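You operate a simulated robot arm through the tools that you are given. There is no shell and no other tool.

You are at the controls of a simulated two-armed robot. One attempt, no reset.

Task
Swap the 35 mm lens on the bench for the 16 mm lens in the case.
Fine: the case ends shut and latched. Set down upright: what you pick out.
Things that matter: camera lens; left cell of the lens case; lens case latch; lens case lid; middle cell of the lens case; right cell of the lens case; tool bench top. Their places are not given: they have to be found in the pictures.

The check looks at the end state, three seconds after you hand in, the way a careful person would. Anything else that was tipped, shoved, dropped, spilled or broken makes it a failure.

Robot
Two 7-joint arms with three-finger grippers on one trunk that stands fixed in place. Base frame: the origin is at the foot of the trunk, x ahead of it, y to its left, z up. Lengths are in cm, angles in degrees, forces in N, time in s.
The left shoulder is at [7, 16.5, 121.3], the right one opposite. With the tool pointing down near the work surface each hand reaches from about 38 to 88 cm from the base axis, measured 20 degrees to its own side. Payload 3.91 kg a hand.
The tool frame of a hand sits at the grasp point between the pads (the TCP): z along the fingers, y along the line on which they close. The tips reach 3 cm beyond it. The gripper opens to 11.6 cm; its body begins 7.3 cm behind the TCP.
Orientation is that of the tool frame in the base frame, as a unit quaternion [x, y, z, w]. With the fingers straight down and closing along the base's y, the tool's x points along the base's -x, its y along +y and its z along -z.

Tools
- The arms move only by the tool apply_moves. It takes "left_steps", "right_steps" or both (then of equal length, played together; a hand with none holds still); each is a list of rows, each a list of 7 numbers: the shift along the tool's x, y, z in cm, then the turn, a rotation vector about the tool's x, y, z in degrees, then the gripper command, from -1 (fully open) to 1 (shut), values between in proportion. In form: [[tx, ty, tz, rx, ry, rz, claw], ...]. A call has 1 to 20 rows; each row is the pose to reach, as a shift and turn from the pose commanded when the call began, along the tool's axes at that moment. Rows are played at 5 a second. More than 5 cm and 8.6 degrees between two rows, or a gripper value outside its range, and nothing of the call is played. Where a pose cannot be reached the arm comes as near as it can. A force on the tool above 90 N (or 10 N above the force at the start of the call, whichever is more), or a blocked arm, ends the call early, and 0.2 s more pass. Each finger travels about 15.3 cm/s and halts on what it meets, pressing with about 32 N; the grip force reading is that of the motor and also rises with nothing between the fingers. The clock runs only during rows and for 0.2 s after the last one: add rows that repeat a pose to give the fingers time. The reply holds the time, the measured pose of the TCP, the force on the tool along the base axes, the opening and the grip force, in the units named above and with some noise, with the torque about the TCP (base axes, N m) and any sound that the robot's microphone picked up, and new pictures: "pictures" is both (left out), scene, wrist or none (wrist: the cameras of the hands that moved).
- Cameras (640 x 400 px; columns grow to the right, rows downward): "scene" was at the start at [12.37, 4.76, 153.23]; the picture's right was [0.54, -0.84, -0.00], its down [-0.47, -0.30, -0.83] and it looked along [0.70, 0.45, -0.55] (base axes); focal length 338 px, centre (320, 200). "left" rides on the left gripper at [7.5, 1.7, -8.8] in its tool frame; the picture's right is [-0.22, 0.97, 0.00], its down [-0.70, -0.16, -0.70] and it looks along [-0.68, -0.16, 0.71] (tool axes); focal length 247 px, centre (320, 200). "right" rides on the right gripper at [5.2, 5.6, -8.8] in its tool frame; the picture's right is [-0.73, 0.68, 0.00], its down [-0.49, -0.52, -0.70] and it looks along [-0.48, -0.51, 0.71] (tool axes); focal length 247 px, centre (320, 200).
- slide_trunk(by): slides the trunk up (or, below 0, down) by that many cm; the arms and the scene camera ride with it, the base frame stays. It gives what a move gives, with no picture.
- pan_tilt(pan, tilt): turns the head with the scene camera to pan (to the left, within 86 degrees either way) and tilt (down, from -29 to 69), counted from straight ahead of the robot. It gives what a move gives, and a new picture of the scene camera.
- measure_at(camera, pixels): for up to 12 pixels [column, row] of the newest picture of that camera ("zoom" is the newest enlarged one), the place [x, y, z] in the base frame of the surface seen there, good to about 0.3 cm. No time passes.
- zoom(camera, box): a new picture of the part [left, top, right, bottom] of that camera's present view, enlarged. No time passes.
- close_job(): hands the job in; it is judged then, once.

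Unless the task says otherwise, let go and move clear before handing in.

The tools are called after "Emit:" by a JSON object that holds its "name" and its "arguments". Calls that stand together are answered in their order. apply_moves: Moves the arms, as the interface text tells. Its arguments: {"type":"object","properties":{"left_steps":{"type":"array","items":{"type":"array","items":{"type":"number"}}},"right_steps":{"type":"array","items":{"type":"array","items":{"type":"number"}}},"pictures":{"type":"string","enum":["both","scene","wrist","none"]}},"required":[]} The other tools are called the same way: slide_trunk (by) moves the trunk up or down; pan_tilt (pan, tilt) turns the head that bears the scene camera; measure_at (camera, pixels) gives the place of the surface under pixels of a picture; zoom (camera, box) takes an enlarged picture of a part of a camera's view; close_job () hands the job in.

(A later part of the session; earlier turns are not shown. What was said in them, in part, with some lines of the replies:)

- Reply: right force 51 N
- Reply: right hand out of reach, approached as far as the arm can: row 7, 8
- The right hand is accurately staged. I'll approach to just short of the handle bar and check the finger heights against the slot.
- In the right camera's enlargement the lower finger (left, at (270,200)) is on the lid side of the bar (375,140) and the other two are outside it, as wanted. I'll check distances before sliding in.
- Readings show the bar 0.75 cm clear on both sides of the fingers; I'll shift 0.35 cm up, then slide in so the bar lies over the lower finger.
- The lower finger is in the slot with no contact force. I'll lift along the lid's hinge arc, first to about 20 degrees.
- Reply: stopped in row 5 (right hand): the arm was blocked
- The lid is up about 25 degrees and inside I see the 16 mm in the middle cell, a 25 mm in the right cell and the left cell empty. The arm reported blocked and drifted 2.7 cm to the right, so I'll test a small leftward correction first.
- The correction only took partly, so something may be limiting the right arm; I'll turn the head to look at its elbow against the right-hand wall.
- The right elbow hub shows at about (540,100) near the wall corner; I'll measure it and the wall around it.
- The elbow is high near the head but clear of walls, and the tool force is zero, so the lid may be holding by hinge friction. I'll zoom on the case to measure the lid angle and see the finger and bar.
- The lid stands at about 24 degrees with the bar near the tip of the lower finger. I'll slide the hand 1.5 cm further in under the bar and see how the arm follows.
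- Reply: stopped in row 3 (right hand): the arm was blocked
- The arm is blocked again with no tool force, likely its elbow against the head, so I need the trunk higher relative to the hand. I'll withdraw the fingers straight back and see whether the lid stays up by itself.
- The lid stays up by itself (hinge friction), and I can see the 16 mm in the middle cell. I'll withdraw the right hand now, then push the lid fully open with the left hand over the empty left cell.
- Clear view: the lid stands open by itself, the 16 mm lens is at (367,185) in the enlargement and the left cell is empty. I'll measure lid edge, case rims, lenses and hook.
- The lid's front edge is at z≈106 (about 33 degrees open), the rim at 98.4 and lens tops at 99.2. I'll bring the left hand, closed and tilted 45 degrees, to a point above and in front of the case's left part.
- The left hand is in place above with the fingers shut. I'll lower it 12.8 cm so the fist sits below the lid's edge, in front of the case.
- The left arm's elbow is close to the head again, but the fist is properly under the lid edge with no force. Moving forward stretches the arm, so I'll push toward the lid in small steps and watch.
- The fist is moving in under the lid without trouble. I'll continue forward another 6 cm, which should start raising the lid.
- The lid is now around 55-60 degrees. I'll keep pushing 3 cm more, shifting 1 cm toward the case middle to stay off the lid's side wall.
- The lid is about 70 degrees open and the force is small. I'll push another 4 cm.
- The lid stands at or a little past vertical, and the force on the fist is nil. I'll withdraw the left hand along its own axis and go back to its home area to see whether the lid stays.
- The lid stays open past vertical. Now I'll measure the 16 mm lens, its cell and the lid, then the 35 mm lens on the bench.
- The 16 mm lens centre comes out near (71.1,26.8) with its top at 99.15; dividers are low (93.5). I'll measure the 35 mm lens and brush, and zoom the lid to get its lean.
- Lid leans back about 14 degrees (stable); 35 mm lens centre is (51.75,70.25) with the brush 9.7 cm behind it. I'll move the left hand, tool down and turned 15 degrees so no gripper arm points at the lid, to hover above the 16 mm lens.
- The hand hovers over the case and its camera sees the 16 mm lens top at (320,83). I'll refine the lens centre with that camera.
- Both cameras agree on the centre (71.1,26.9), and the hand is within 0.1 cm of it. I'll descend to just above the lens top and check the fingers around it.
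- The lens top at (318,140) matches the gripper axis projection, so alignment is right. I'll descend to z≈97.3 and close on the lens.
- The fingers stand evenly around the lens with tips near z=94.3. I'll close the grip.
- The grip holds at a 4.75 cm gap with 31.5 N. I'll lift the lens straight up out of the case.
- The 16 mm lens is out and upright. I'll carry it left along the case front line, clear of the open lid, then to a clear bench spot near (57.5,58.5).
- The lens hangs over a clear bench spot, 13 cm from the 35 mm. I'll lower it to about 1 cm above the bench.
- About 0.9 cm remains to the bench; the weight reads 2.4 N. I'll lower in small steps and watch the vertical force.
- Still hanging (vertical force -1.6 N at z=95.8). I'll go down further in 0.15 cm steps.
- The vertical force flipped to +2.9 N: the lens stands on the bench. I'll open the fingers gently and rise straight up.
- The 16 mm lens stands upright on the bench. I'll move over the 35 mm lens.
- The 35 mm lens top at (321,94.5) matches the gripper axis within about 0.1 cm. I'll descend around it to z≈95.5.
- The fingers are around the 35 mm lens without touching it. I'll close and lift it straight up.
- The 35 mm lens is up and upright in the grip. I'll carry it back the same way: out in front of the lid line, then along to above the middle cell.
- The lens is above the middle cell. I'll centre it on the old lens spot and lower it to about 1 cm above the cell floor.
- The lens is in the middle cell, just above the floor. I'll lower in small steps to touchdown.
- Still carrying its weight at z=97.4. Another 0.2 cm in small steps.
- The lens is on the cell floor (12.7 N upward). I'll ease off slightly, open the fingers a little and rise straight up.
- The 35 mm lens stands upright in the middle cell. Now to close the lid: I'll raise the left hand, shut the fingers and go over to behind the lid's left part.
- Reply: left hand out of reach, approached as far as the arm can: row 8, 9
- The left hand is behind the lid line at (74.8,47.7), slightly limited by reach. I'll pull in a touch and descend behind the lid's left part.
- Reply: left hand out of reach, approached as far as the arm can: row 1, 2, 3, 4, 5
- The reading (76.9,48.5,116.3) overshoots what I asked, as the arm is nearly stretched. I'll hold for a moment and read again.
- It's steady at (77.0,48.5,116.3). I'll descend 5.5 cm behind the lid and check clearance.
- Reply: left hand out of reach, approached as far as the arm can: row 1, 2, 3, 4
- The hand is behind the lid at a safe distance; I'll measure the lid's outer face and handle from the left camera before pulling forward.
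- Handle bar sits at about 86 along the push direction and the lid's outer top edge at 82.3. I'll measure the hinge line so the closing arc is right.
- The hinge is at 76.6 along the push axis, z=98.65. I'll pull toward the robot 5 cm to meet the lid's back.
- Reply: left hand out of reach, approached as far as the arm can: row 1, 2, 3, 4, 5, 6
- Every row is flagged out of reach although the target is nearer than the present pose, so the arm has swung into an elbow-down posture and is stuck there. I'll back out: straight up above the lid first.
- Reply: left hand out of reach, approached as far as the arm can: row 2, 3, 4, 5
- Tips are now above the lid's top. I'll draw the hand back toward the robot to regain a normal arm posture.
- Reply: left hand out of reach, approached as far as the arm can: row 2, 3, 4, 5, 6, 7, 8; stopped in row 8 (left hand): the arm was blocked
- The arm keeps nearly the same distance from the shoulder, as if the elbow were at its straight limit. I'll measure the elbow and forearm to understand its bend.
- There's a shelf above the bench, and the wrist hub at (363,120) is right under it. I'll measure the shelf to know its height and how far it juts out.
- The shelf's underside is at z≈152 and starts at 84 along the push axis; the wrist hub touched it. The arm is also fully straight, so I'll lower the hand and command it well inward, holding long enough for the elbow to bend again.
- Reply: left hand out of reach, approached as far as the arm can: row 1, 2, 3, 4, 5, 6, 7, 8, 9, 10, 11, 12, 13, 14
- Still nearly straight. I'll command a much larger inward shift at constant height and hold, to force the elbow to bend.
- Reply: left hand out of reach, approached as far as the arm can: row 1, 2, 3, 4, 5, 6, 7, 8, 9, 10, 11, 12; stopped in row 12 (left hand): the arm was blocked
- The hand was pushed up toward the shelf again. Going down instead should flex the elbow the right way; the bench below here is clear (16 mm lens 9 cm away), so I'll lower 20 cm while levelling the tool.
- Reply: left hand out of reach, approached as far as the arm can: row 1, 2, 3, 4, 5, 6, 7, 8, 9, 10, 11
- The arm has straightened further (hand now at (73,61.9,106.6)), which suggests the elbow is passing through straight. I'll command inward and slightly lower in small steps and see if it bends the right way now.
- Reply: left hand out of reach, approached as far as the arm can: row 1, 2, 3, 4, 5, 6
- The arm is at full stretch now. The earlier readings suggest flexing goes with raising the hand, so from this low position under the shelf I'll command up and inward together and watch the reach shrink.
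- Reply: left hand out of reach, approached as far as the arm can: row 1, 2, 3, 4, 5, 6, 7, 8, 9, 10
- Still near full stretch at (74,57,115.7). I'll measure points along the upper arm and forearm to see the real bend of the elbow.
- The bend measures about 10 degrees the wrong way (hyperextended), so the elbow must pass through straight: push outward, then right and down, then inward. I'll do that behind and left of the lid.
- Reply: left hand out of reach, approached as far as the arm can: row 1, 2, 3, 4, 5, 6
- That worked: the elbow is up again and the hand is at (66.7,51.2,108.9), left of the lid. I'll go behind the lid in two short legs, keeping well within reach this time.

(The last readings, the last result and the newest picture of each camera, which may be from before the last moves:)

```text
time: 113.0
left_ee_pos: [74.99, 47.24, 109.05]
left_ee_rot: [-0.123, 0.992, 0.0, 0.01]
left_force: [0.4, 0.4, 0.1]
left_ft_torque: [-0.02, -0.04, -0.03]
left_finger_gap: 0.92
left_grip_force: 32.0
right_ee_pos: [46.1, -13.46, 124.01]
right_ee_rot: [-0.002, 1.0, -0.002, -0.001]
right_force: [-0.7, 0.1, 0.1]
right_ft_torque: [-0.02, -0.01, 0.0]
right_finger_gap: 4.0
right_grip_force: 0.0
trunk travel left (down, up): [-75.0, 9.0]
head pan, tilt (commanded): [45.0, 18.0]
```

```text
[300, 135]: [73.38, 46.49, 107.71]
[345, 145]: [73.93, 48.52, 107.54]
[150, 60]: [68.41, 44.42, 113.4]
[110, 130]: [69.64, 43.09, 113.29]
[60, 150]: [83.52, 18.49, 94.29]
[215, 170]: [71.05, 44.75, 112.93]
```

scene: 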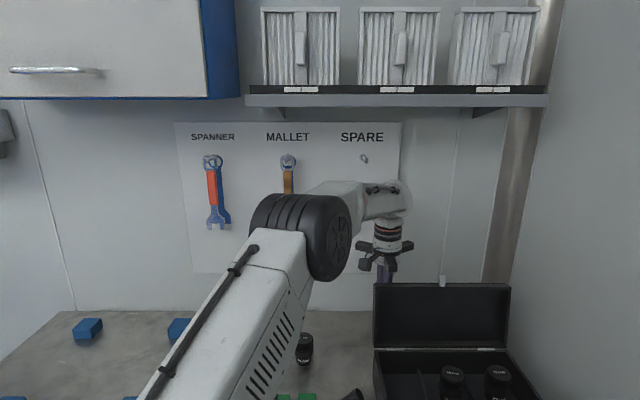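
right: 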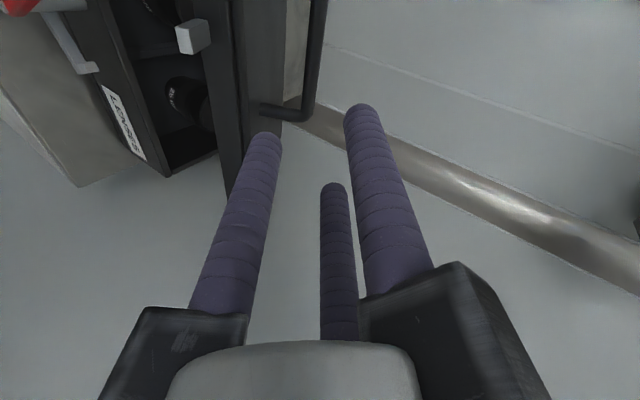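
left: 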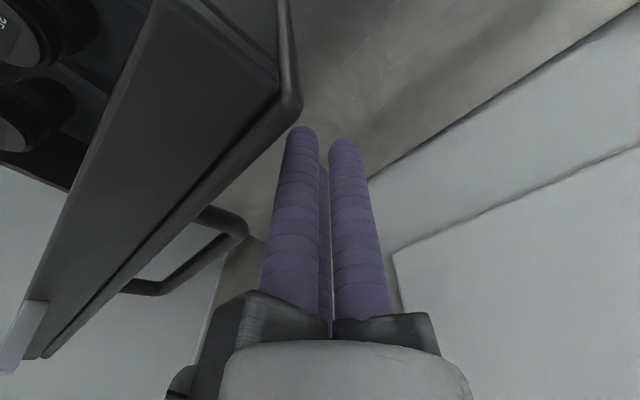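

The fist is behind the lid at (75,47.2,109). I'll point the head camera back at the case, then push the lid forward along its arc in small steps.

Emit:
{"name": "pan_tilt", "arguments": {"pan": 32, "tilt": 34}}

Emit:
{"name": "apply_moves", "arguments": {"left_steps": [[0.77, -0.46, -0.6, 0, 0, 0, 1], [1.54, -0.93, -1.25, 0, 0, 0, 1], [2.64, -1.58, -1.9, 0, 0, 0, 1], [3.73, -2.24, -2.55, 0, 0, 0, 1], [5, -3, -2.9, 0, 0, 0, 1], [6.29, -3.78, -3.15, 0, 0, 0, 1], [6.29, -3.78, -3.15, 0, 0, 0, 1]]}}

Emit:
{"name": "zoom", "arguments": {"camera": "scene", "box": [300, 120, 500, 290]}}

```text
time: 113.8
left_ee_pos: [75.12, 47.35, 109.14]
left_ee_rot: [-0.122, 0.992, 0.0, 0.01]
left_force: [0.2, 0.4, -0.4]
left_ft_torque: [0.02, 0.0, -0.01]
left_finger_gap: 0.91
left_grip_force: 31.8
right_ee_pos: [46.2, -13.6, 123.89]
right_ee_rot: [-0.002, 1.0, -0.001, 0.0]
right_force: [-0.5, -0.6, 0.5]
right_ft_torque: [0.05, 0.02, 0.01]
right_finger_gap: 3.98
right_grip_force: 0.0
trunk travel left (down, up): [-75.0, 9.0]
head pan, tilt (commanded): [32.0, 34.0]
```

scene: 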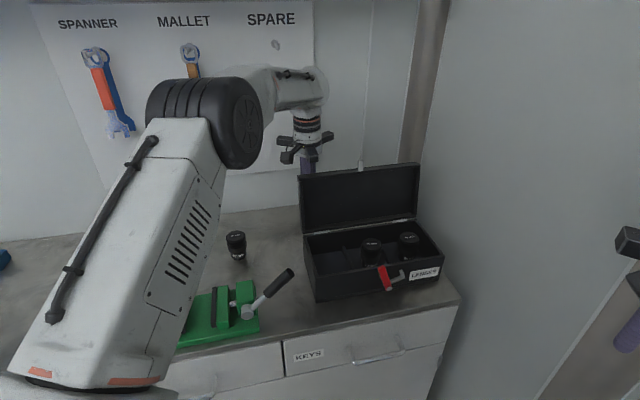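

```text
time: 115.4
left_ee_pos: [69.88, 42.16, 112.23]
left_ee_rot: [-0.121, 0.993, 0.0, 0.01]
left_force: [0.5, 0.0, 0.5]
left_ft_torque: [-0.02, 0.02, 0.01]
left_finger_gap: 0.89
left_grip_force: 31.8
right_ee_pos: [46.18, -13.54, 124.01]
right_ee_rot: [-0.002, 1.0, 0.001, -0.001]
right_force: [0.6, 0.2, 0.4]
right_ft_torque: [0.0, 0.03, -0.01]
right_finger_gap: 4.0
right_grip_force: 0.1
trunk travel left (down, up): [-75.0, 9.0]
head pan, tilt (commanded): [32.0, 34.0]
```

scene: 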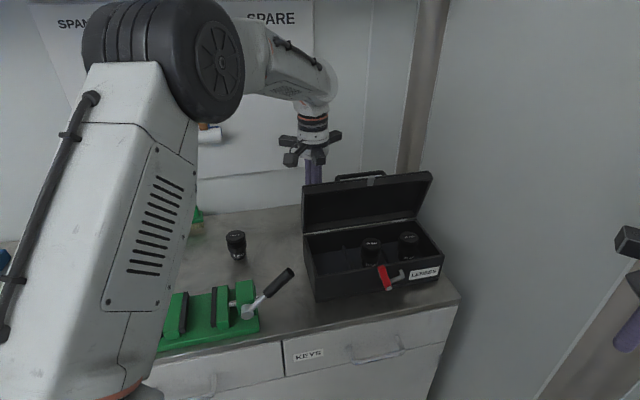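
left: 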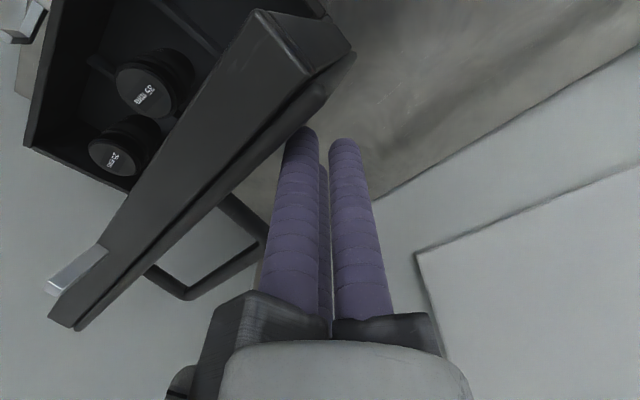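

```text
2.35 times, centred on (400, 205) of scene
```

zoom: 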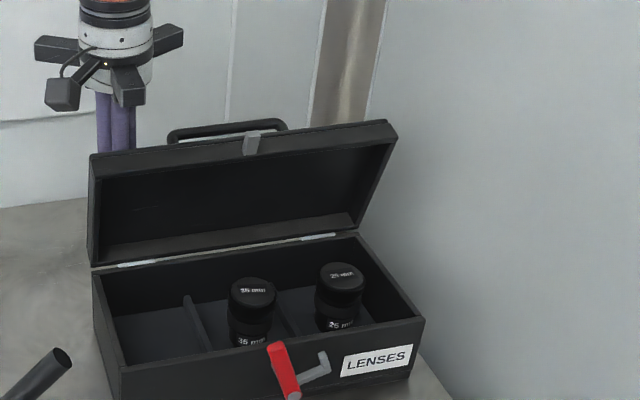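

The lid is coming forward (about 75 degrees) and the case stays put. I'll continue along the arc to about 30 degrees.

Emit:
{"name": "apply_moves", "arguments": {"left_steps": [[1.31, -0.79, 0, 0, 0, 0, 1], [2.62, -1.58, 0.1, 0, 0, 0, 1], [3.87, -2.33, 0.5, 0, 0, 0, 1], [5.11, -3.07, 1, 0, 0, 0, 1], [6.23, -3.74, 1.75, 0, 0, 0, 1], [7.34, -4.41, 2.6, 0, 0, 0, 1], [7.34, -4.41, 2.6, 0, 0, 0, 1]]}}

Emit:
{"name": "zoom", "arguments": {"camera": "scene", "box": [300, 120, 500, 320]}}

```text
time: 117.0
left_ee_pos: [63.73, 36.08, 109.26]
left_ee_rot: [-0.12, 0.993, 0.0, 0.01]
left_force: [0.5, -0.4, -0.3]
left_ft_torque: [0.0, 0.0, 0.02]
left_finger_gap: 0.92
left_grip_force: 31.5
right_ee_pos: [46.18, -13.55, 123.92]
right_ee_rot: [-0.003, 1.0, 0.0, 0.001]
right_force: [0.0, -1.0, -0.4]
right_ft_torque: [-0.01, -0.01, 0.01]
right_finger_gap: 3.99
right_grip_force: 0.1
trunk travel left (down, up): [-75.0, 9.0]
head pan, tilt (commanded): [32.0, 34.0]
```

scene: 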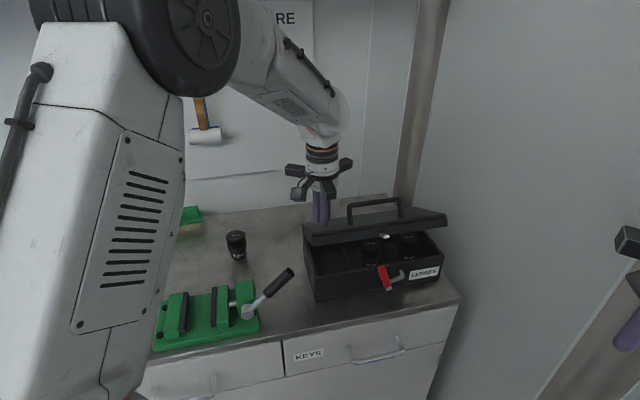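
left: 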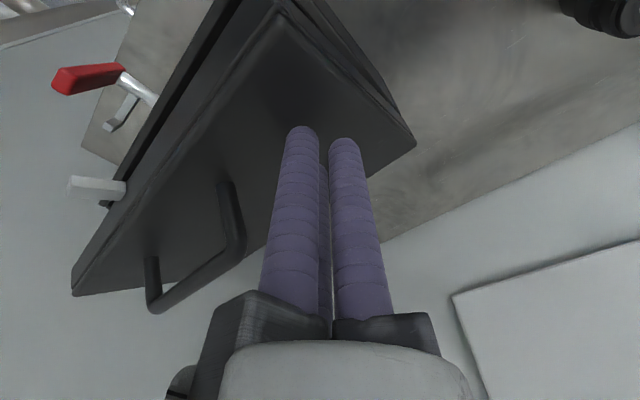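

```text
2.00 times, centred on (400, 220) of scene
```

zoom: 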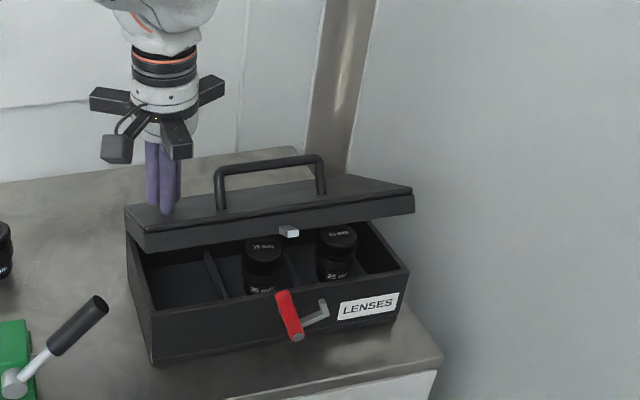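

The lid is down to about 30 degrees. I'll continue nearly to closed, then press gently with force checks.

Emit:
{"name": "apply_moves", "arguments": {"left_steps": [[0.85, -0.52, 1.1, 0, 0, 0, 1], [1.71, -1.03, 2.3, 0, 0, 0, 1], [2.3, -1.4, 3.4, 0, 0, 0, 1], [2.8, -1.7, 4.3, 0, 0, 0, 1], [2.8, -1.7, 4.3, 0, 0, 0, 1]]}}

Emit:
{"name": "zoom", "arguments": {"camera": "scene", "box": [300, 120, 500, 320]}}

```text
time: 118.2
left_ee_pos: [61.65, 33.89, 105.01]
left_ee_rot: [-0.122, 0.993, -0.001, 0.009]
left_force: [0.0, -0.5, 0.2]
left_ft_torque: [-0.01, 0.03, -0.01]
left_finger_gap: 0.91
left_grip_force: 32.0
right_ee_pos: [46.15, -13.46, 123.96]
right_ee_rot: [-0.002, 1.0, 0.0, 0.0]
right_force: [-0.4, -0.1, 0.3]
right_ft_torque: [0.0, 0.01, 0.02]
right_finger_gap: 3.99
right_grip_force: 0.0
trunk travel left (down, up): [-75.0, 9.0]
head pan, tilt (commanded): [32.0, 34.0]
```

scene: 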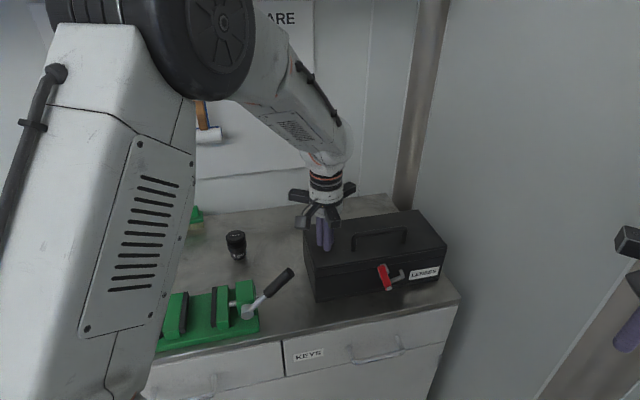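
left: 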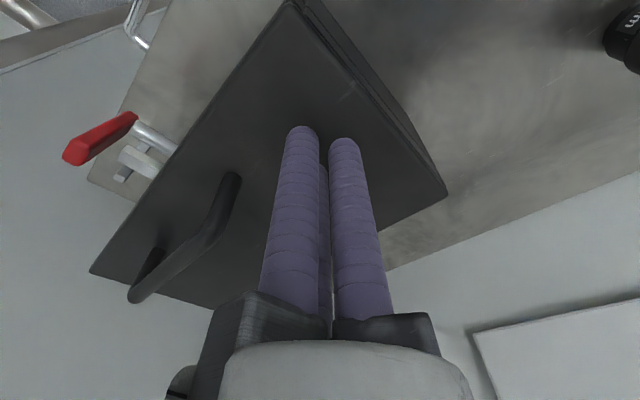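

```text
2.00 times, centred on (400, 220) of scene
```

zoom: 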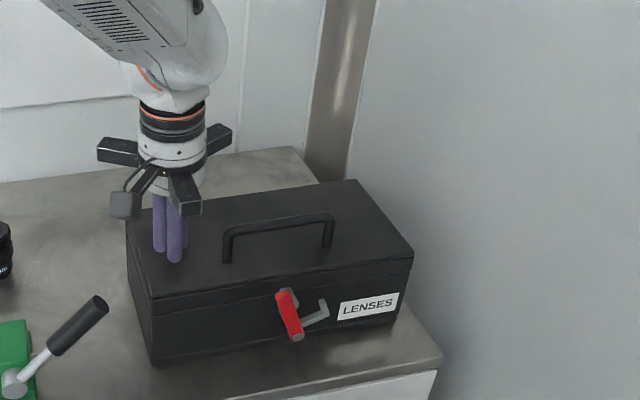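

The lid looks shut. I'll press down slightly with the fist to make sure it is fully seated.

Emit:
{"name": "apply_moves", "arguments": {"left_steps": [[0, 0, 0.2, 0, 0, 0, 1], [0, 0, 0.4, 0, 0, 0, 1], [0, 0, 0.5, 0, 0, 0, 1], [0, 0, 0.5, 0, 0, 0, 1]], "pictures": "none"}}

Emit:
{"name": "zoom", "arguments": {"camera": "scene", "box": [350, 220, 450, 310]}}

```text
time: 119.2
left_ee_pos: [61.68, 33.83, 104.68]
left_ee_rot: [-0.121, 0.993, -0.001, 0.01]
left_force: [0.0, 1.1, 3.9]
left_ft_torque: [-0.02, 0.05, -0.04]
left_finger_gap: 0.93
left_grip_force: 32.2
right_ee_pos: [46.14, -13.53, 124.0]
right_ee_rot: [-0.003, 1.0, 0.0, 0.0]
right_force: [-0.1, 0.1, 0.6]
right_ft_torque: [-0.01, 0.0, -0.01]
right_finger_gap: 4.02
right_grip_force: 0.0
trunk travel left (down, up): [-75.0, 9.0]
head pan, tilt (commanded): [32.0, 34.0]
```

```text
4.44 times, centred on (400, 265) of scene
```

zoom: 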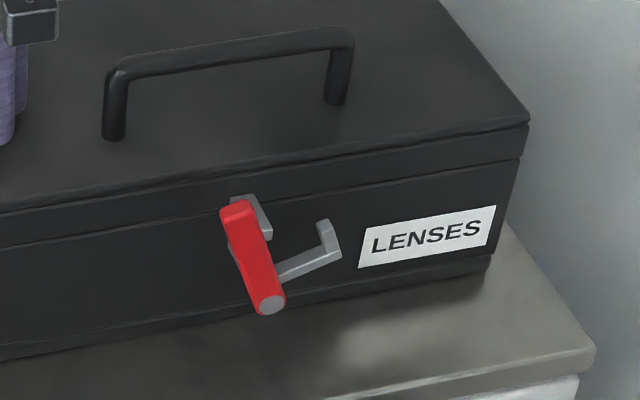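

The fist meets the seated lid at 3.9 N: it is fully down. I'll take the left hand up and away to its home area so the right hand can work the latch.

Emit:
{"name": "apply_moves", "arguments": {"left_steps": [[0, 0, -4, 0, 0, 0, 1], [0, 0, -8, 0, 0, 0, 1], [0, 0, -12, 0, 0, 0, 1], [1.56, 3.17, -14.5, 0, 0, 2.3, 1], [3.12, 6.33, -17.1, 0, 0, 4.7, 0.7], [4.69, 9.5, -19.6, 0, 0, 7, 0.4], [6.25, 12.67, -22.2, 0, 0, 9.3, 0.1], [7.81, 15.83, -24.8, 0, 0, 11.7, 0], [9.37, 19, -27.3, 0, 0, 14, 0], [9.37, 19, -27.3, 0, 0, 14, 0]]}}

Emit:
{"name": "zoom", "arguments": {"camera": "scene", "box": [290, 190, 470, 320]}}

```text
time: 121.4
left_ee_pos: [47.34, 49.97, 131.62]
left_ee_rot: [0.001, 1.0, 0.001, 0.01]
left_force: [0.7, 0.3, 0.5]
left_ft_torque: [0.01, 0.02, 0.05]
left_finger_gap: 5.81
left_grip_force: 0.1
right_ee_pos: [46.24, -13.44, 123.93]
right_ee_rot: [-0.002, 1.0, 0.0, -0.002]
right_force: [-0.5, 0.3, -0.7]
right_ft_torque: [0.03, 0.03, 0.01]
right_finger_gap: 4.01
right_grip_force: 0.0
trunk travel left (down, up): [-75.0, 9.0]
head pan, tilt (commanded): [32.0, 34.0]
```

scene: 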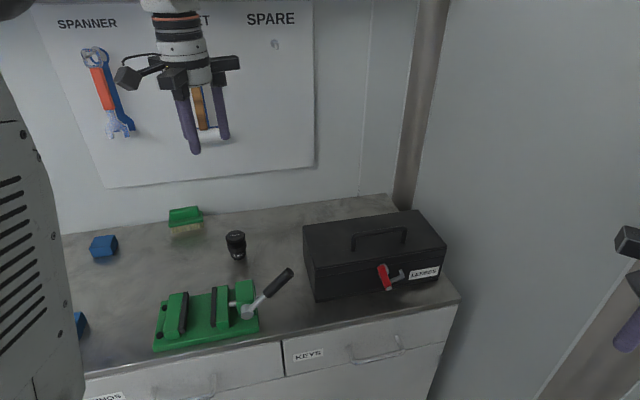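
left: 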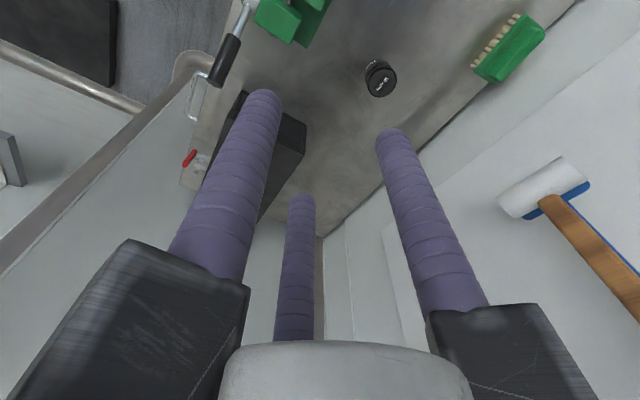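

```text
3.08 times, centred on (380, 255) of scene
```

zoom: 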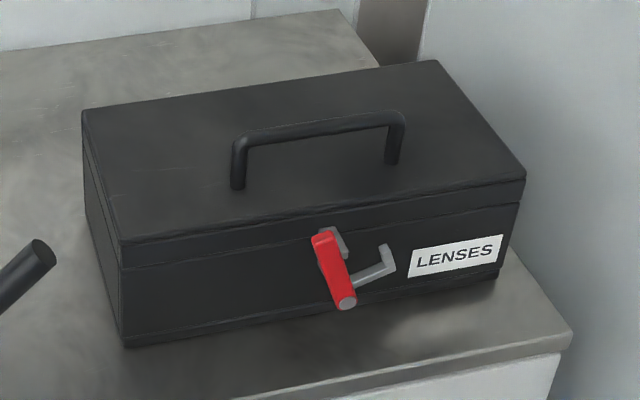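

The lid is closed with the lever still up and hook out to the right. I'll bring the right hand back to the horizontal pose used for unlatching, fingers open with one lowest, in front of the latch.

Emit:
{"name": "apply_moves", "arguments": {"right_steps": [[-1.27, 3.5, 0, 0, 0, 0, 0], [-2.53, 7, 0, 0, 0, 0, -0.4], [-3.8, 10.5, 0, 0, 0, 0, -0.8], [-4.37, 11.67, 1, -4.58, -5.97, -0.98, -1], [-4.94, 12.84, 2, -9.16, -11.93, -1.96, -1], [-5.51, 14.01, 3, -13.74, -17.9, -2.94, -1], [-6.08, 15.18, 4, -18.32, -23.87, -3.92, -1], [-6.66, 16.35, 5, -22.9, -29.84, -4.9, -1], [-7.23, 17.51, 6, -27.48, -35.8, -5.87, -1], [-7.8, 18.68, 7, -32.06, -41.77, -6.85, -1], [-8.37, 19.85, 8, -36.64, -47.74, -7.83, -1], [-8.94, 21.02, 9, -41.22, -53.7, -8.81, -1], [-9.51, 22.19, 10, -45.8, -59.67, -9.79, -1], [-10.08, 23.36, 11, -50.38, -65.64, -10.77, -1], [-10.65, 24.53, 12, -54.95, -71.6, -11.75, -1], [-10.65, 24.53, 12, -54.95, -71.6, -11.75, -1]]}}

```text
time: 124.8
left_ee_pos: [47.31, 49.88, 131.62]
left_ee_rot: [0.0, 1.0, 0.0, 0.01]
left_force: [0.2, 0.0, -0.4]
left_ft_torque: [0.01, -0.01, 0.02]
left_finger_gap: 5.81
left_grip_force: 0.0
right_ee_pos: [56.63, 11.0, 111.96]
right_ee_rot: [-0.094, 0.7, 0.432, 0.56]
right_force: [-0.2, -0.5, 0.5]
right_ft_torque: [0.0, -0.04, 0.01]
right_finger_gap: 11.59
right_grip_force: 0.1
trunk travel left (down, up): [-75.0, 9.0]
head pan, tilt (commanded): [32.0, 34.0]
```

scene: 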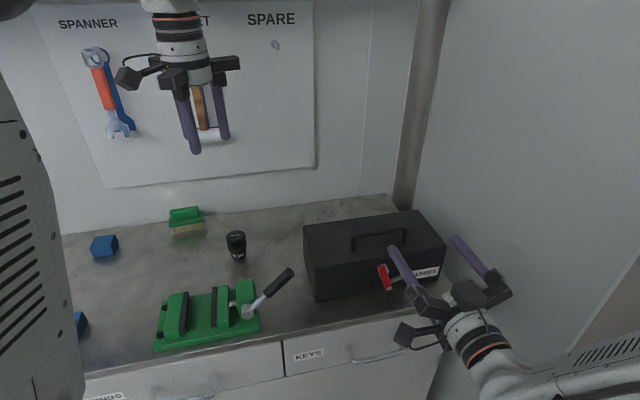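
right: 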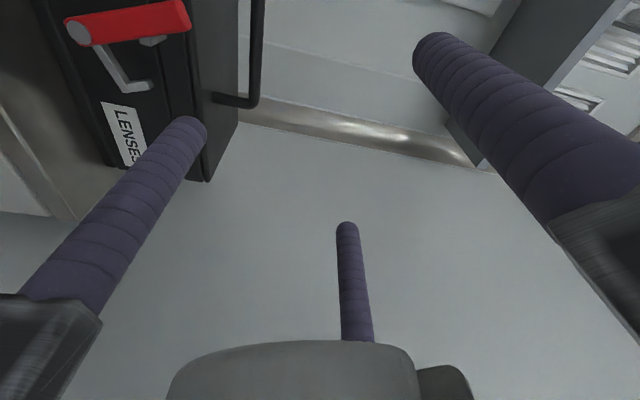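

The right hand is staged to the right of the lever, which its camera sees from (78,32) to (180,15). I'll measure lever, hook and keeper again.

Emit:
{"name": "measure_at", "arguments": {"camera": "right", "pixels": [[78, 32], [130, 25], [180, 15], [183, 25], [140, 88], [108, 65], [155, 42], [190, 125]]}}

Emit:
{"name": "zoom", "arguments": {"camera": "scene", "box": [360, 230, 440, 310]}}

Emit:
{"name": "measure_at", "arguments": {"camera": "scene", "pixels": [[382, 267], [385, 277], [389, 287], [303, 222], [410, 212], [446, 245], [316, 300], [402, 273]]}}

```text
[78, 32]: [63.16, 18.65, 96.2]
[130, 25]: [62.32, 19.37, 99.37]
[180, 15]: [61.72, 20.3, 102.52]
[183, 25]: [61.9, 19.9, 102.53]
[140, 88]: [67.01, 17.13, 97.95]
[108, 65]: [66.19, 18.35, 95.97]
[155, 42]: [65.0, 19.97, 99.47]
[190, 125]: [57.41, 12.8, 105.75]
```

```text
5.00 times, centred on (400, 270) of scene
```

zoom: 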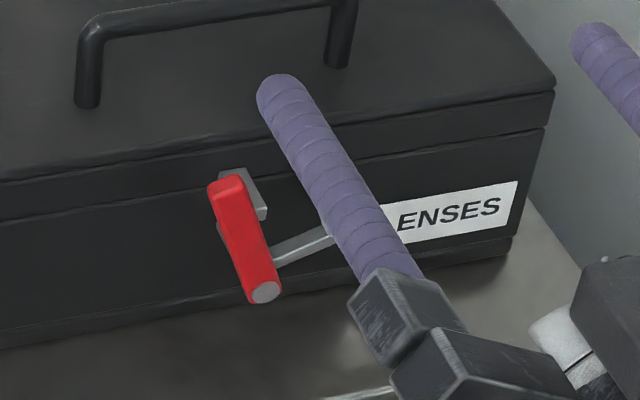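

```text
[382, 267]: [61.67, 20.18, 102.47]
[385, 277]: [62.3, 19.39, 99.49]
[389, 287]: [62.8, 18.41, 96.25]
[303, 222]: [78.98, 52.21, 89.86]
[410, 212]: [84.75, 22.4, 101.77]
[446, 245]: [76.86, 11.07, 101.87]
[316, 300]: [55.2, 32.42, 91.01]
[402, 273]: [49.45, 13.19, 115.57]
```

The lever leans about 72 degrees up from the left; the case has not shifted. I'll lower and slide forward so the bottom finger is just right of the lever's upper half.

Emit:
{"name": "apply_moves", "arguments": {"right_steps": [[1.47, -0.85, 0, 0, 0, 0, -1], [2.94, -1.7, 0, 0, 0, 0, -1], [2.94, -1.7, 2.5, 0, 0, 0, -1], [2.94, -1.7, 5, 0, 0, 0, -1], [2.94, -1.7, 7, 0, 0, 0, -1], [2.94, -1.7, 8.3, 0, 0, 0, -1], [2.94, -1.7, 8.3, 0, 0, 0, -1]]}}

Emit:
{"name": "zoom", "arguments": {"camera": "right", "box": [60, 20, 300, 220]}}

Emit:
{"name": "zoom", "arguments": {"camera": "scene", "box": [360, 230, 440, 310]}}

```text
time: 126.4
left_ee_pos: [47.52, 49.99, 131.56]
left_ee_rot: [0.0, 1.0, 0.002, 0.009]
left_force: [-0.6, 0.6, -0.4]
left_ft_torque: [-0.02, 0.01, 0.02]
left_finger_gap: 5.82
left_grip_force: 0.1
right_ee_pos: [62.43, 17.07, 108.68]
right_ee_rot: [-0.094, 0.701, 0.432, 0.56]
right_force: [0.1, -0.1, -0.7]
right_ft_torque: [0.02, 0.02, 0.02]
right_finger_gap: 11.61
right_grip_force: 0.0
trunk travel left (down, up): [-75.0, 9.0]
head pan, tilt (commanded): [32.0, 34.0]
```

scene: 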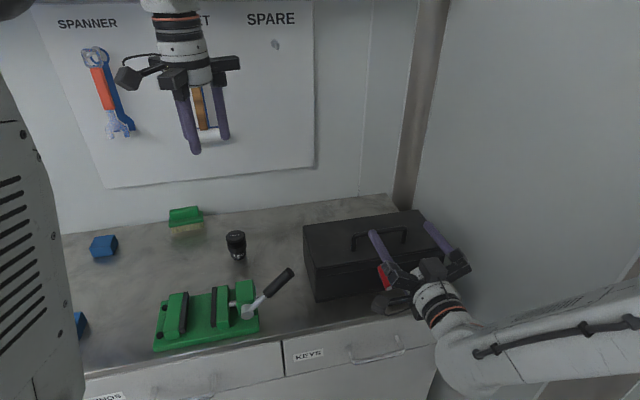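
right: 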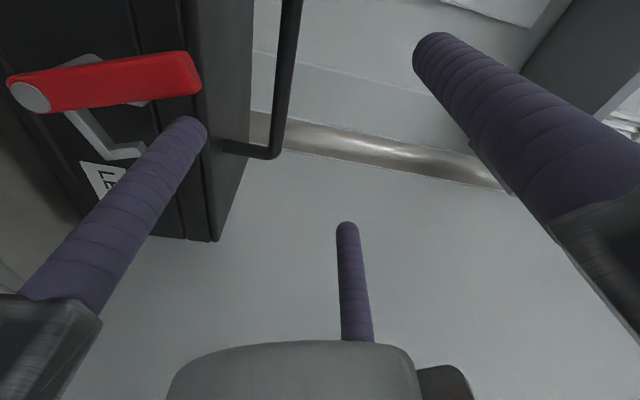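

```text
2.00 times, centred on (180, 120) of right
```

zoom: 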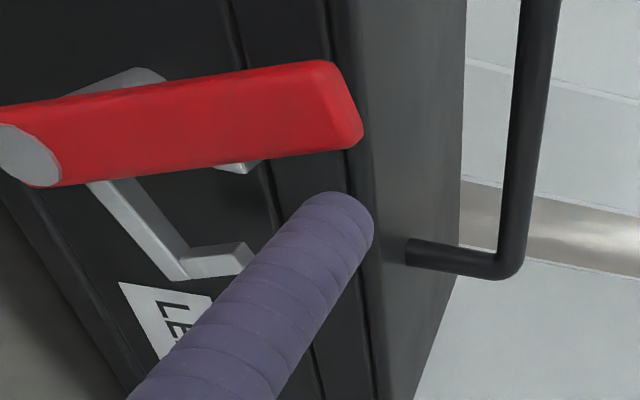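

```text
5.00 times, centred on (400, 270) of scene
```

zoom: 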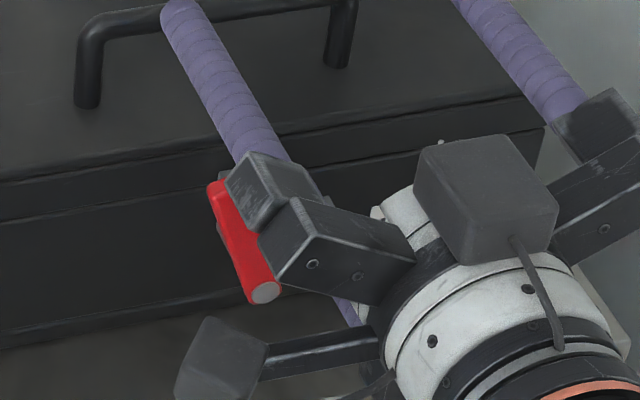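

The finger sits just right of and slightly above the lever. I'll sweep left and down along the arc to about 30 degrees and look.

Emit:
{"name": "apply_moves", "arguments": {"right_steps": [[0.7, 0.45, 0, 0, 0, 0, -1], [1.24, 1.19, 0, 0, 0, 0, -1], [1.57, 1.51, 0, 0, 0, 0, -1], [1.9, 1.83, 0, 0, 0, 0, -1], [2.28, 2.09, 0, 0, 0, 0, -1], [2.66, 2.35, 0, 0, 0, 0, -1], [3.08, 2.55, 0, 0, 0, 0, -1], [3.5, 2.74, 0, 0, 0, 0, -1], [3.5, 2.74, 0, 0, 0, 0, -1]]}}

Emit:
{"name": "zoom", "arguments": {"camera": "right", "box": [60, 20, 300, 240]}}

```text
time: 128.4
left_ee_pos: [47.41, 49.96, 131.5]
left_ee_rot: [0.0, 1.0, 0.001, 0.01]
left_force: [-0.2, 0.4, -1.1]
left_ft_torque: [0.0, 0.0, 0.0]
left_finger_gap: 5.81
left_grip_force: 0.1
right_ee_pos: [59.61, 19.95, 106.91]
right_ee_rot: [-0.095, 0.701, 0.433, 0.559]
right_force: [0.9, -0.1, 1.4]
right_ft_torque: [0.04, -0.01, -0.02]
right_finger_gap: 11.61
right_grip_force: 0.2
trunk travel left (down, up): [-75.0, 9.0]
head pan, tilt (commanded): [32.0, 34.0]
```

scene: 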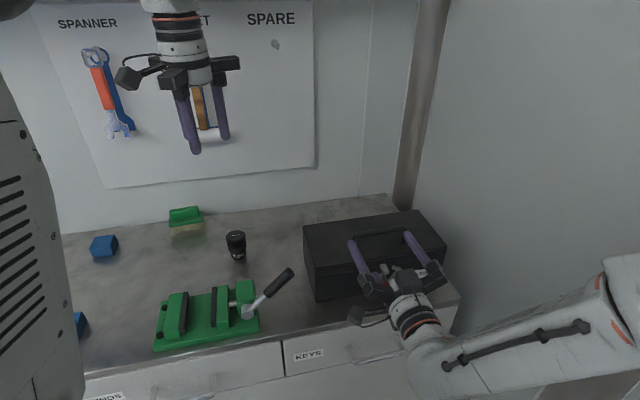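
right: 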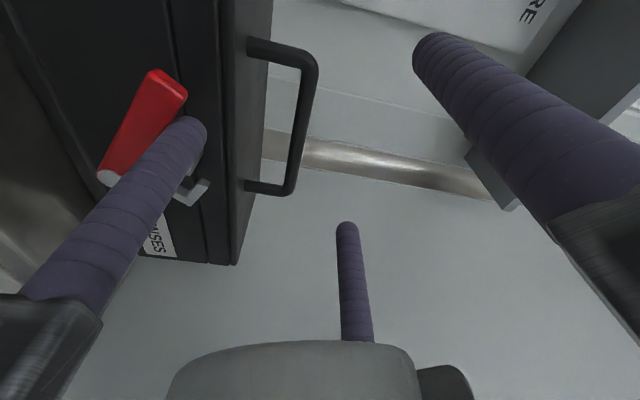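

```text
1.82 times, centred on (180, 130) of right
```

zoom: 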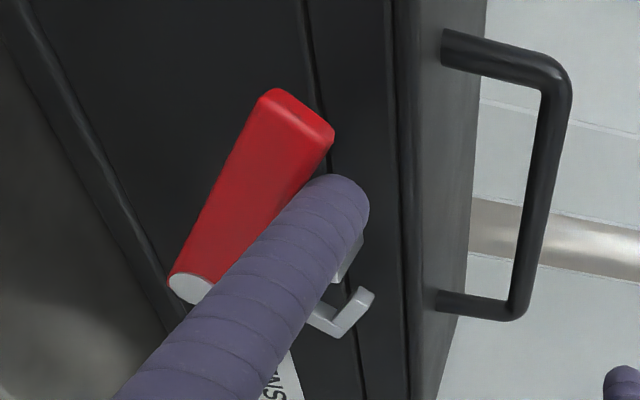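

The lever is at about 30 degrees and the hook is nearing the keeper. I'll continue pressing the lever down to horizontal.

Emit:
{"name": "apply_moves", "arguments": {"right_steps": [[0.45, 0.12, 0, 0, 0, 0, -1], [0.9, 0.23, 0, 0, 0, 0, -1], [1.36, 0.27, 0, 0, 0, 0, -1], [1.82, 0.3, 0, 0, 0, 0, -1], [2.28, 0.26, 0, 0, 0, 0, -1], [2.74, 0.21, 0, 0, 0, 0, -1], [2.74, 0.21, 0, 0, 0, 0, -1]]}}

Emit:
{"name": "zoom", "arguments": {"camera": "right", "box": [60, 20, 320, 240]}}

Emit:
{"name": "zoom", "arguments": {"camera": "scene", "box": [340, 230, 440, 310]}}

```text
time: 130.0
left_ee_pos: [47.44, 50.02, 131.52]
left_ee_rot: [0.0, 1.0, 0.001, 0.01]
left_force: [0.5, 0.1, 0.1]
left_ft_torque: [0.0, 0.0, 0.02]
left_finger_gap: 5.79
left_grip_force: 0.1
right_ee_pos: [58.45, 21.03, 104.62]
right_ee_rot: [-0.096, 0.701, 0.432, 0.559]
right_force: [-0.6, 0.7, 0.0]
right_ft_torque: [0.04, 0.02, 0.01]
right_finger_gap: 11.58
right_grip_force: 0.0
trunk travel left (down, up): [-75.0, 9.0]
head pan, tilt (commanded): [32.0, 34.0]
```

scene: 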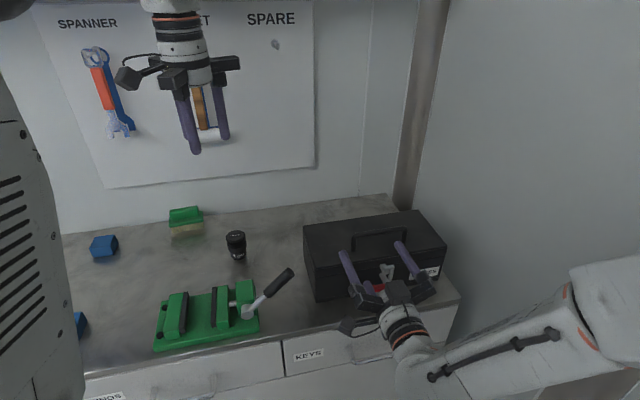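
right: 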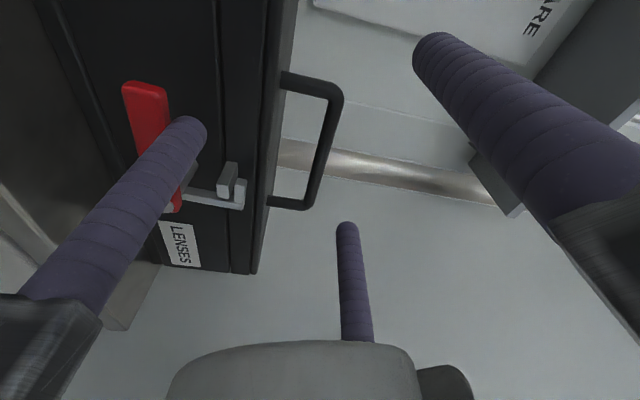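

```text
1.82 times, centred on (190, 130) of right
```

zoom: 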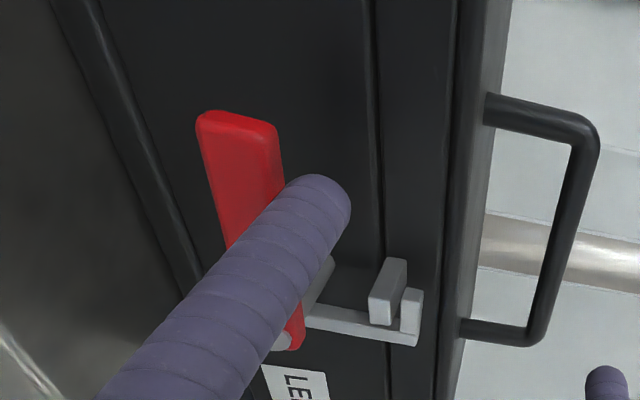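

```text
5.00 times, centred on (390, 270) of scene
```

zoom: 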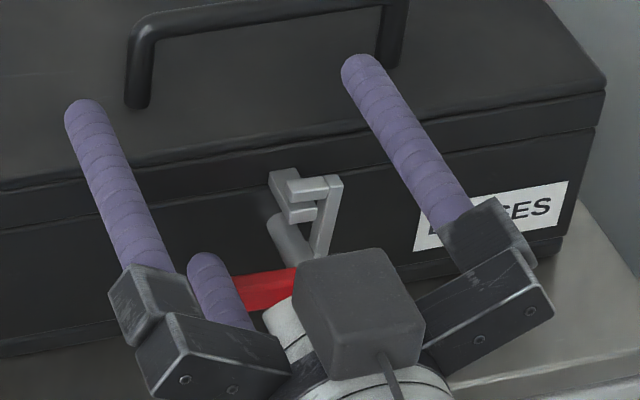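

The hook tip now lies over the keeper again. I'll press the lever down a little further until it meets its stop.

Emit:
{"name": "apply_moves", "arguments": {"right_steps": [[0.17, -0.1, 0, 0, 0, 0, -1], [0.35, -0.2, 0, 0, 0, 0, -1], [0.52, -0.3, 0, 0, 0, 0, -1], [0.52, -0.3, 0, 0, 0, 0, -1]], "pictures": "none"}}

Emit:
{"name": "zoom", "arguments": {"camera": "right", "box": [60, 20, 320, 240]}}

```text
time: 131.0
left_ee_pos: [47.36, 49.94, 131.49]
left_ee_rot: [0.0, 1.0, 0.001, 0.009]
left_force: [-0.1, -0.2, -0.8]
left_ft_torque: [0.01, 0.0, -0.02]
left_finger_gap: 5.8
left_grip_force: 0.1
right_ee_pos: [58.44, 21.01, 104.12]
right_ee_rot: [-0.096, 0.699, 0.433, 0.56]
right_force: [0.7, 1.1, 8.6]
right_ft_torque: [0.22, -0.13, -0.09]
right_finger_gap: 11.24
right_grip_force: 0.1
trunk travel left (down, up): [-75.0, 9.0]
head pan, tilt (commanded): [32.0, 34.0]
```

```text
1.82 times, centred on (190, 130) of right
```

zoom: 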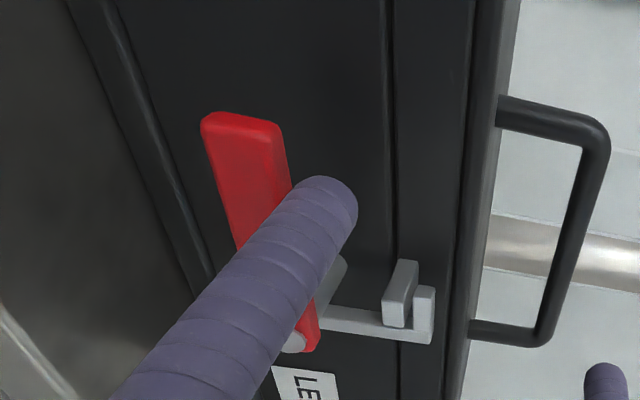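

The stop is reached (8.6 N). I'll lift the finger off and retract to compare the latch with its original position.

Emit:
{"name": "apply_moves", "arguments": {"right_steps": [[-0.65, 0.38, 0, 0, 0, 0, -1], [-1.3, 0.75, 0, 0, 0, 0, -1], [-1.3, 0.75, -2, 0, 0, 0, -1], [-1.3, 0.75, -4.5, 0, 0, 0, -1], [-1.3, 0.75, -7, 0, 0, 0, -1], [-2.2, 1.27, -9.5, 0, 0, 0, -1], [-2.2, 1.27, -9.5, 0, 0, 0, -1]]}}

Emit:
{"name": "zoom", "arguments": {"camera": "scene", "box": [340, 230, 440, 310]}}

Emit:
{"name": "zoom", "arguments": {"camera": "right", "box": [60, 0, 300, 180]}}

```text
time: 132.6
left_ee_pos: [47.49, 50.1, 131.56]
left_ee_rot: [0.0, 1.0, 0.0, 0.01]
left_force: [0.8, 0.0, -0.2]
left_ft_torque: [-0.03, 0.02, -0.01]
left_finger_gap: 5.78
left_grip_force: 0.0
right_ee_pos: [51.58, 14.01, 106.53]
right_ee_rot: [-0.094, 0.701, 0.431, 0.56]
right_force: [-0.4, -0.8, 0.2]
right_ft_torque: [0.03, -0.03, -0.04]
right_finger_gap: 11.63
right_grip_force: 0.0
trunk travel left (down, up): [-75.0, 9.0]
head pan, tilt (commanded): [32.0, 34.0]
```

scene: 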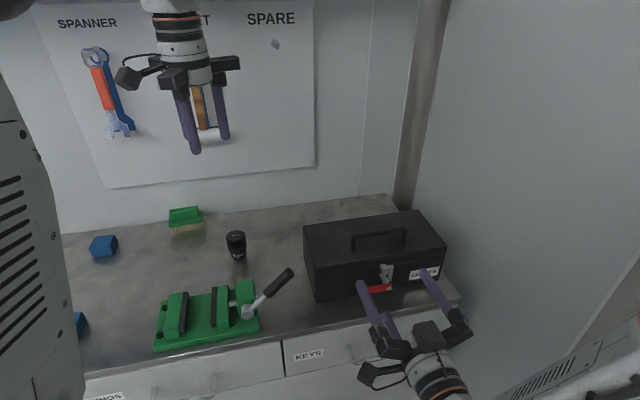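
right: 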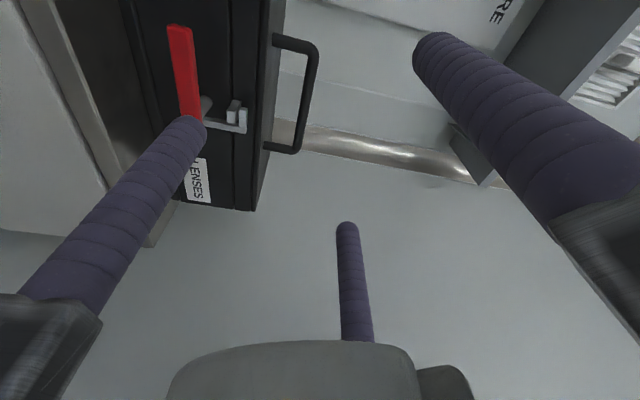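

```text
5.00 times, centred on (390, 270) of scene
```

zoom: 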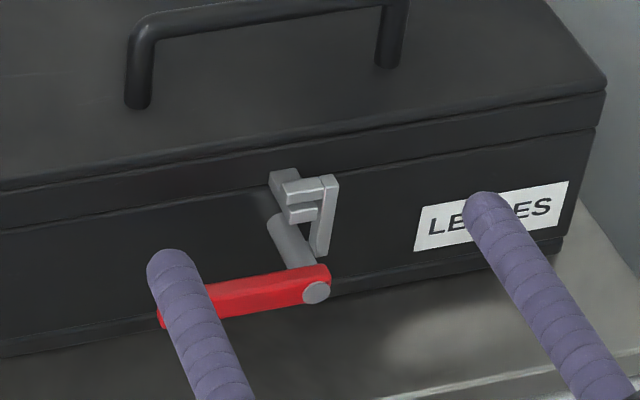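

```text
2.22 times, centred on (180, 90) of right
```

zoom: 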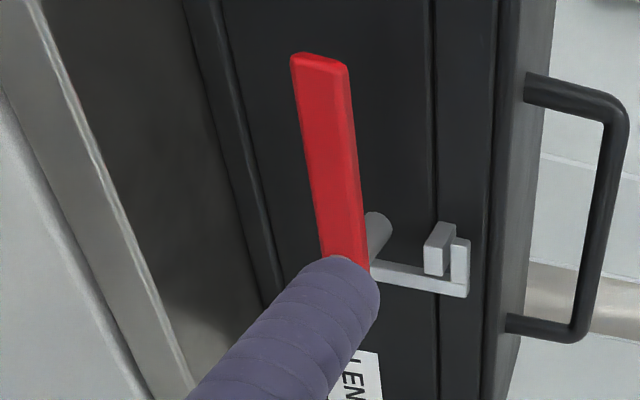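

The hook is over the keeper and the lever lies left as in the first picture. I'll measure lever and hook for comparison with the start (lever end z≈96.2, hook tip (64.2,20.1,100.2)).

Emit:
{"name": "measure_at", "arguments": {"camera": "zoom", "pixels": [[320, 75], [330, 160], [345, 230], [460, 250], [440, 240], [400, 275], [440, 280]]}}

Emit:
{"name": "measure_at", "arguments": {"camera": "scene", "pixels": [[376, 290], [385, 287], [389, 284], [388, 267], [391, 268], [390, 276], [384, 280]]}}

```text
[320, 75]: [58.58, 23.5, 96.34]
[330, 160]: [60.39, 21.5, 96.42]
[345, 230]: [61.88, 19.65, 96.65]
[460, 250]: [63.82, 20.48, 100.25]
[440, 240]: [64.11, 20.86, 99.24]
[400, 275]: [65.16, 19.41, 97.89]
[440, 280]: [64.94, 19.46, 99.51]
```

```text
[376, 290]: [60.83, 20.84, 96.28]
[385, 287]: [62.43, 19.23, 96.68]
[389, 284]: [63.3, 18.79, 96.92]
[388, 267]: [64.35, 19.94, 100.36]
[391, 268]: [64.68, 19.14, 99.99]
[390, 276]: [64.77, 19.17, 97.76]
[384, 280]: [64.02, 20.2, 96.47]
```

Lever and hook are back at their original positions: latched. I'll withdraw the right hand to a clear pose.

Emit:
{"name": "apply_moves", "arguments": {"right_steps": [[-1.72, -0.06, -1.1, 4.58, 5.97, 0.98, -1], [-3.43, -0.11, -2.19, 9.16, 11.93, 1.96, -1], [-5.15, -0.17, -3.29, 13.74, 17.9, 2.94, -1], [-6.87, -0.22, -4.38, 18.32, 23.87, 3.92, -1], [-8.58, -0.28, -5.48, 22.9, 29.84, 4.9, -1], [-10.3, -0.34, -6.58, 27.48, 35.8, 5.88, -1], [-12.02, -0.39, -7.67, 32.06, 41.77, 6.85, -1], [-13.73, -0.45, -8.77, 36.64, 47.74, 7.83, -1], [-15.45, -0.5, -9.86, 41.22, 53.7, 8.81, -1], [-17.17, -0.56, -10.96, 45.8, 59.67, 9.79, -1], [-18.88, -0.61, -12.05, 50.38, 65.64, 10.77, -1], [-20.6, -0.67, -13.15, 54.95, 71.6, 11.75, -1], [-20.6, -0.67, -13.15, 54.95, 71.6, 11.75, -1]]}}

Emit:
{"name": "zoom", "arguments": {"camera": "scene", "box": [290, 190, 470, 320]}}

Emit:
{"name": "zoom", "arguments": {"camera": "scene", "box": [60, 190, 310, 360]}}

```text
time: 135.4
left_ee_pos: [47.43, 49.84, 131.59]
left_ee_rot: [0.0, 1.0, 0.001, 0.01]
left_force: [-0.7, -1.4, 0.1]
left_ft_torque: [0.0, 0.0, -0.03]
left_finger_gap: 5.81
left_grip_force: 0.1
right_ee_pos: [50.42, -2.92, 124.04]
right_ee_rot: [-0.003, 1.0, -0.002, -0.001]
right_force: [-0.2, -0.4, -0.1]
right_ft_torque: [0.05, -0.02, -0.01]
right_finger_gap: 11.6
right_grip_force: 0.0
right hand out of reach, approached as far as the arm can: row 7
trunk travel left (down, up): [-75.0, 9.0]
head pan, tilt (commanded): [32.0, 34.0]
```

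scene: 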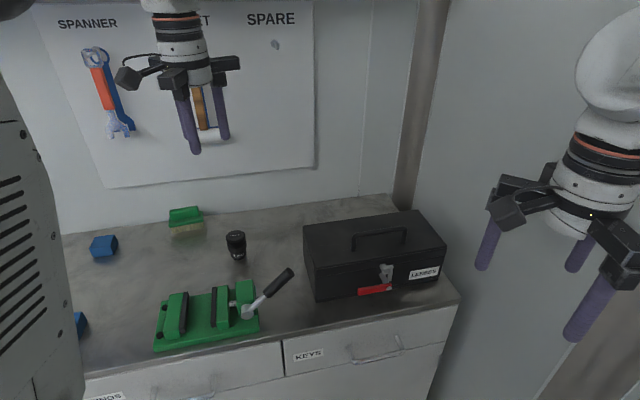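
right: 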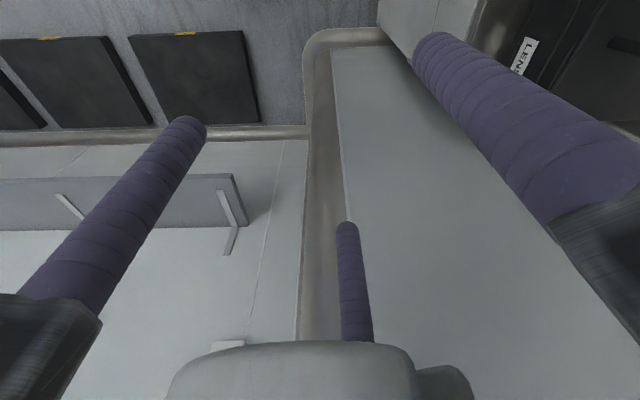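

```text
3.08 times, centred on (380, 255) of scene
```

zoom: 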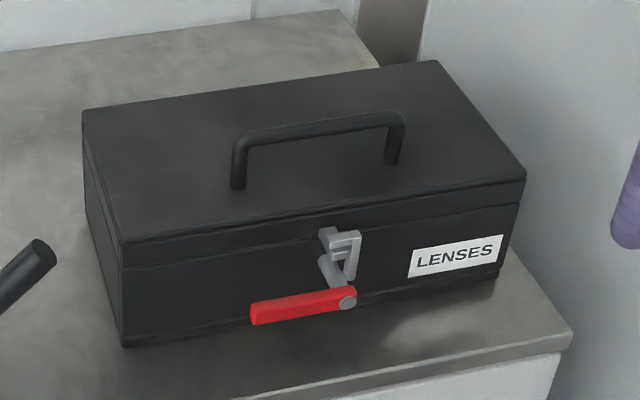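

```text
2.35 times, centred on (185, 275) of scene
```

zoom: 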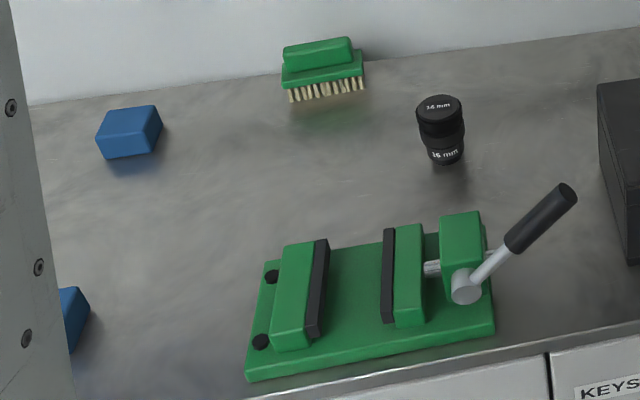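

The case is shut and latched, the 16 mm lens stands upright on the bench, and vise, brush and blocks are in place. I'll check the shelf and wall tools too, as the arm came near them.

Emit:
{"name": "pan_tilt", "arguments": {"pan": 48, "tilt": 15}}

Emit:
{"name": "zoom", "arguments": {"camera": "scene", "box": [120, 0, 560, 280]}}

```text
time: 136.2
left_ee_pos: [47.34, 50.02, 131.6]
left_ee_rot: [0.0, 1.0, 0.001, 0.009]
left_force: [0.2, -0.8, 0.3]
left_ft_torque: [-0.01, -0.01, 0.0]
left_finger_gap: 5.82
left_grip_force: 0.1
right_ee_pos: [50.19, -2.82, 124.1]
right_ee_rot: [-0.003, 1.0, -0.001, 0.0]
right_force: [0.8, -0.5, -0.9]
right_ft_torque: [0.02, 0.0, -0.02]
right_finger_gap: 11.61
right_grip_force: 0.0
trunk travel left (down, up): [-75.0, 9.0]
head pan, tilt (commanded): [48.0, 15.0]
```

scene: 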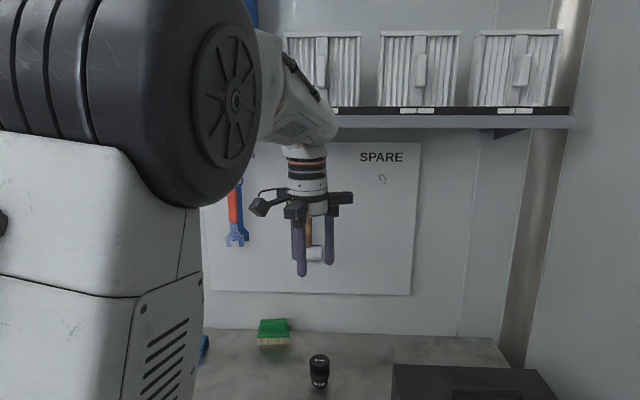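

```text
1.43 times, centred on (340, 140) of scene
```

zoom: 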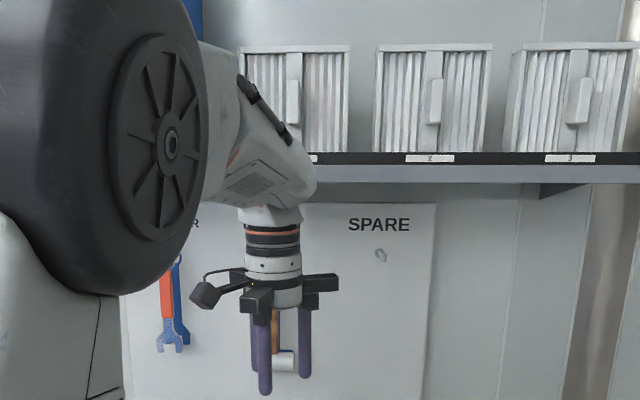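

The shelf boxes, spanner and mallet are all as they were, both hands are clear, the 35 mm is in the latched case and the 16 mm stands on the bench. I'll hand in.

Emit:
{"name": "close_job", "arguments": {}}

```text
The job is handed in.
```

The lenses are swapped. The 35 mm is in the case's middle cell, where the 16 mm was, and the 16 mm stands upright on the bench. I handed the job in at about 136 s and got no verdict back.

- **Case:** the lid is fully down, and the lever and hook measure within about 0.5 cm of where they started. I didn't tug the lid to test the latch.
- **16 mm lens:** it stands near (57.7, 58.6), about 13 cm from where the 35 mm stood, not on that exact spot.
- **Everything else:** nothing else looked tipped or moved. The case corners measured the same to within about 0.5 cm, and the vise, brush, blocks, wall tools and shelf boxes looked unchanged.

While I was getting behind the lid, the left arm straightened out and got stuck. Its wrist pressed lightly, about 10 N, against the underside of the shelf twice before I freed it. The shelf showed no sign of it afterwards.
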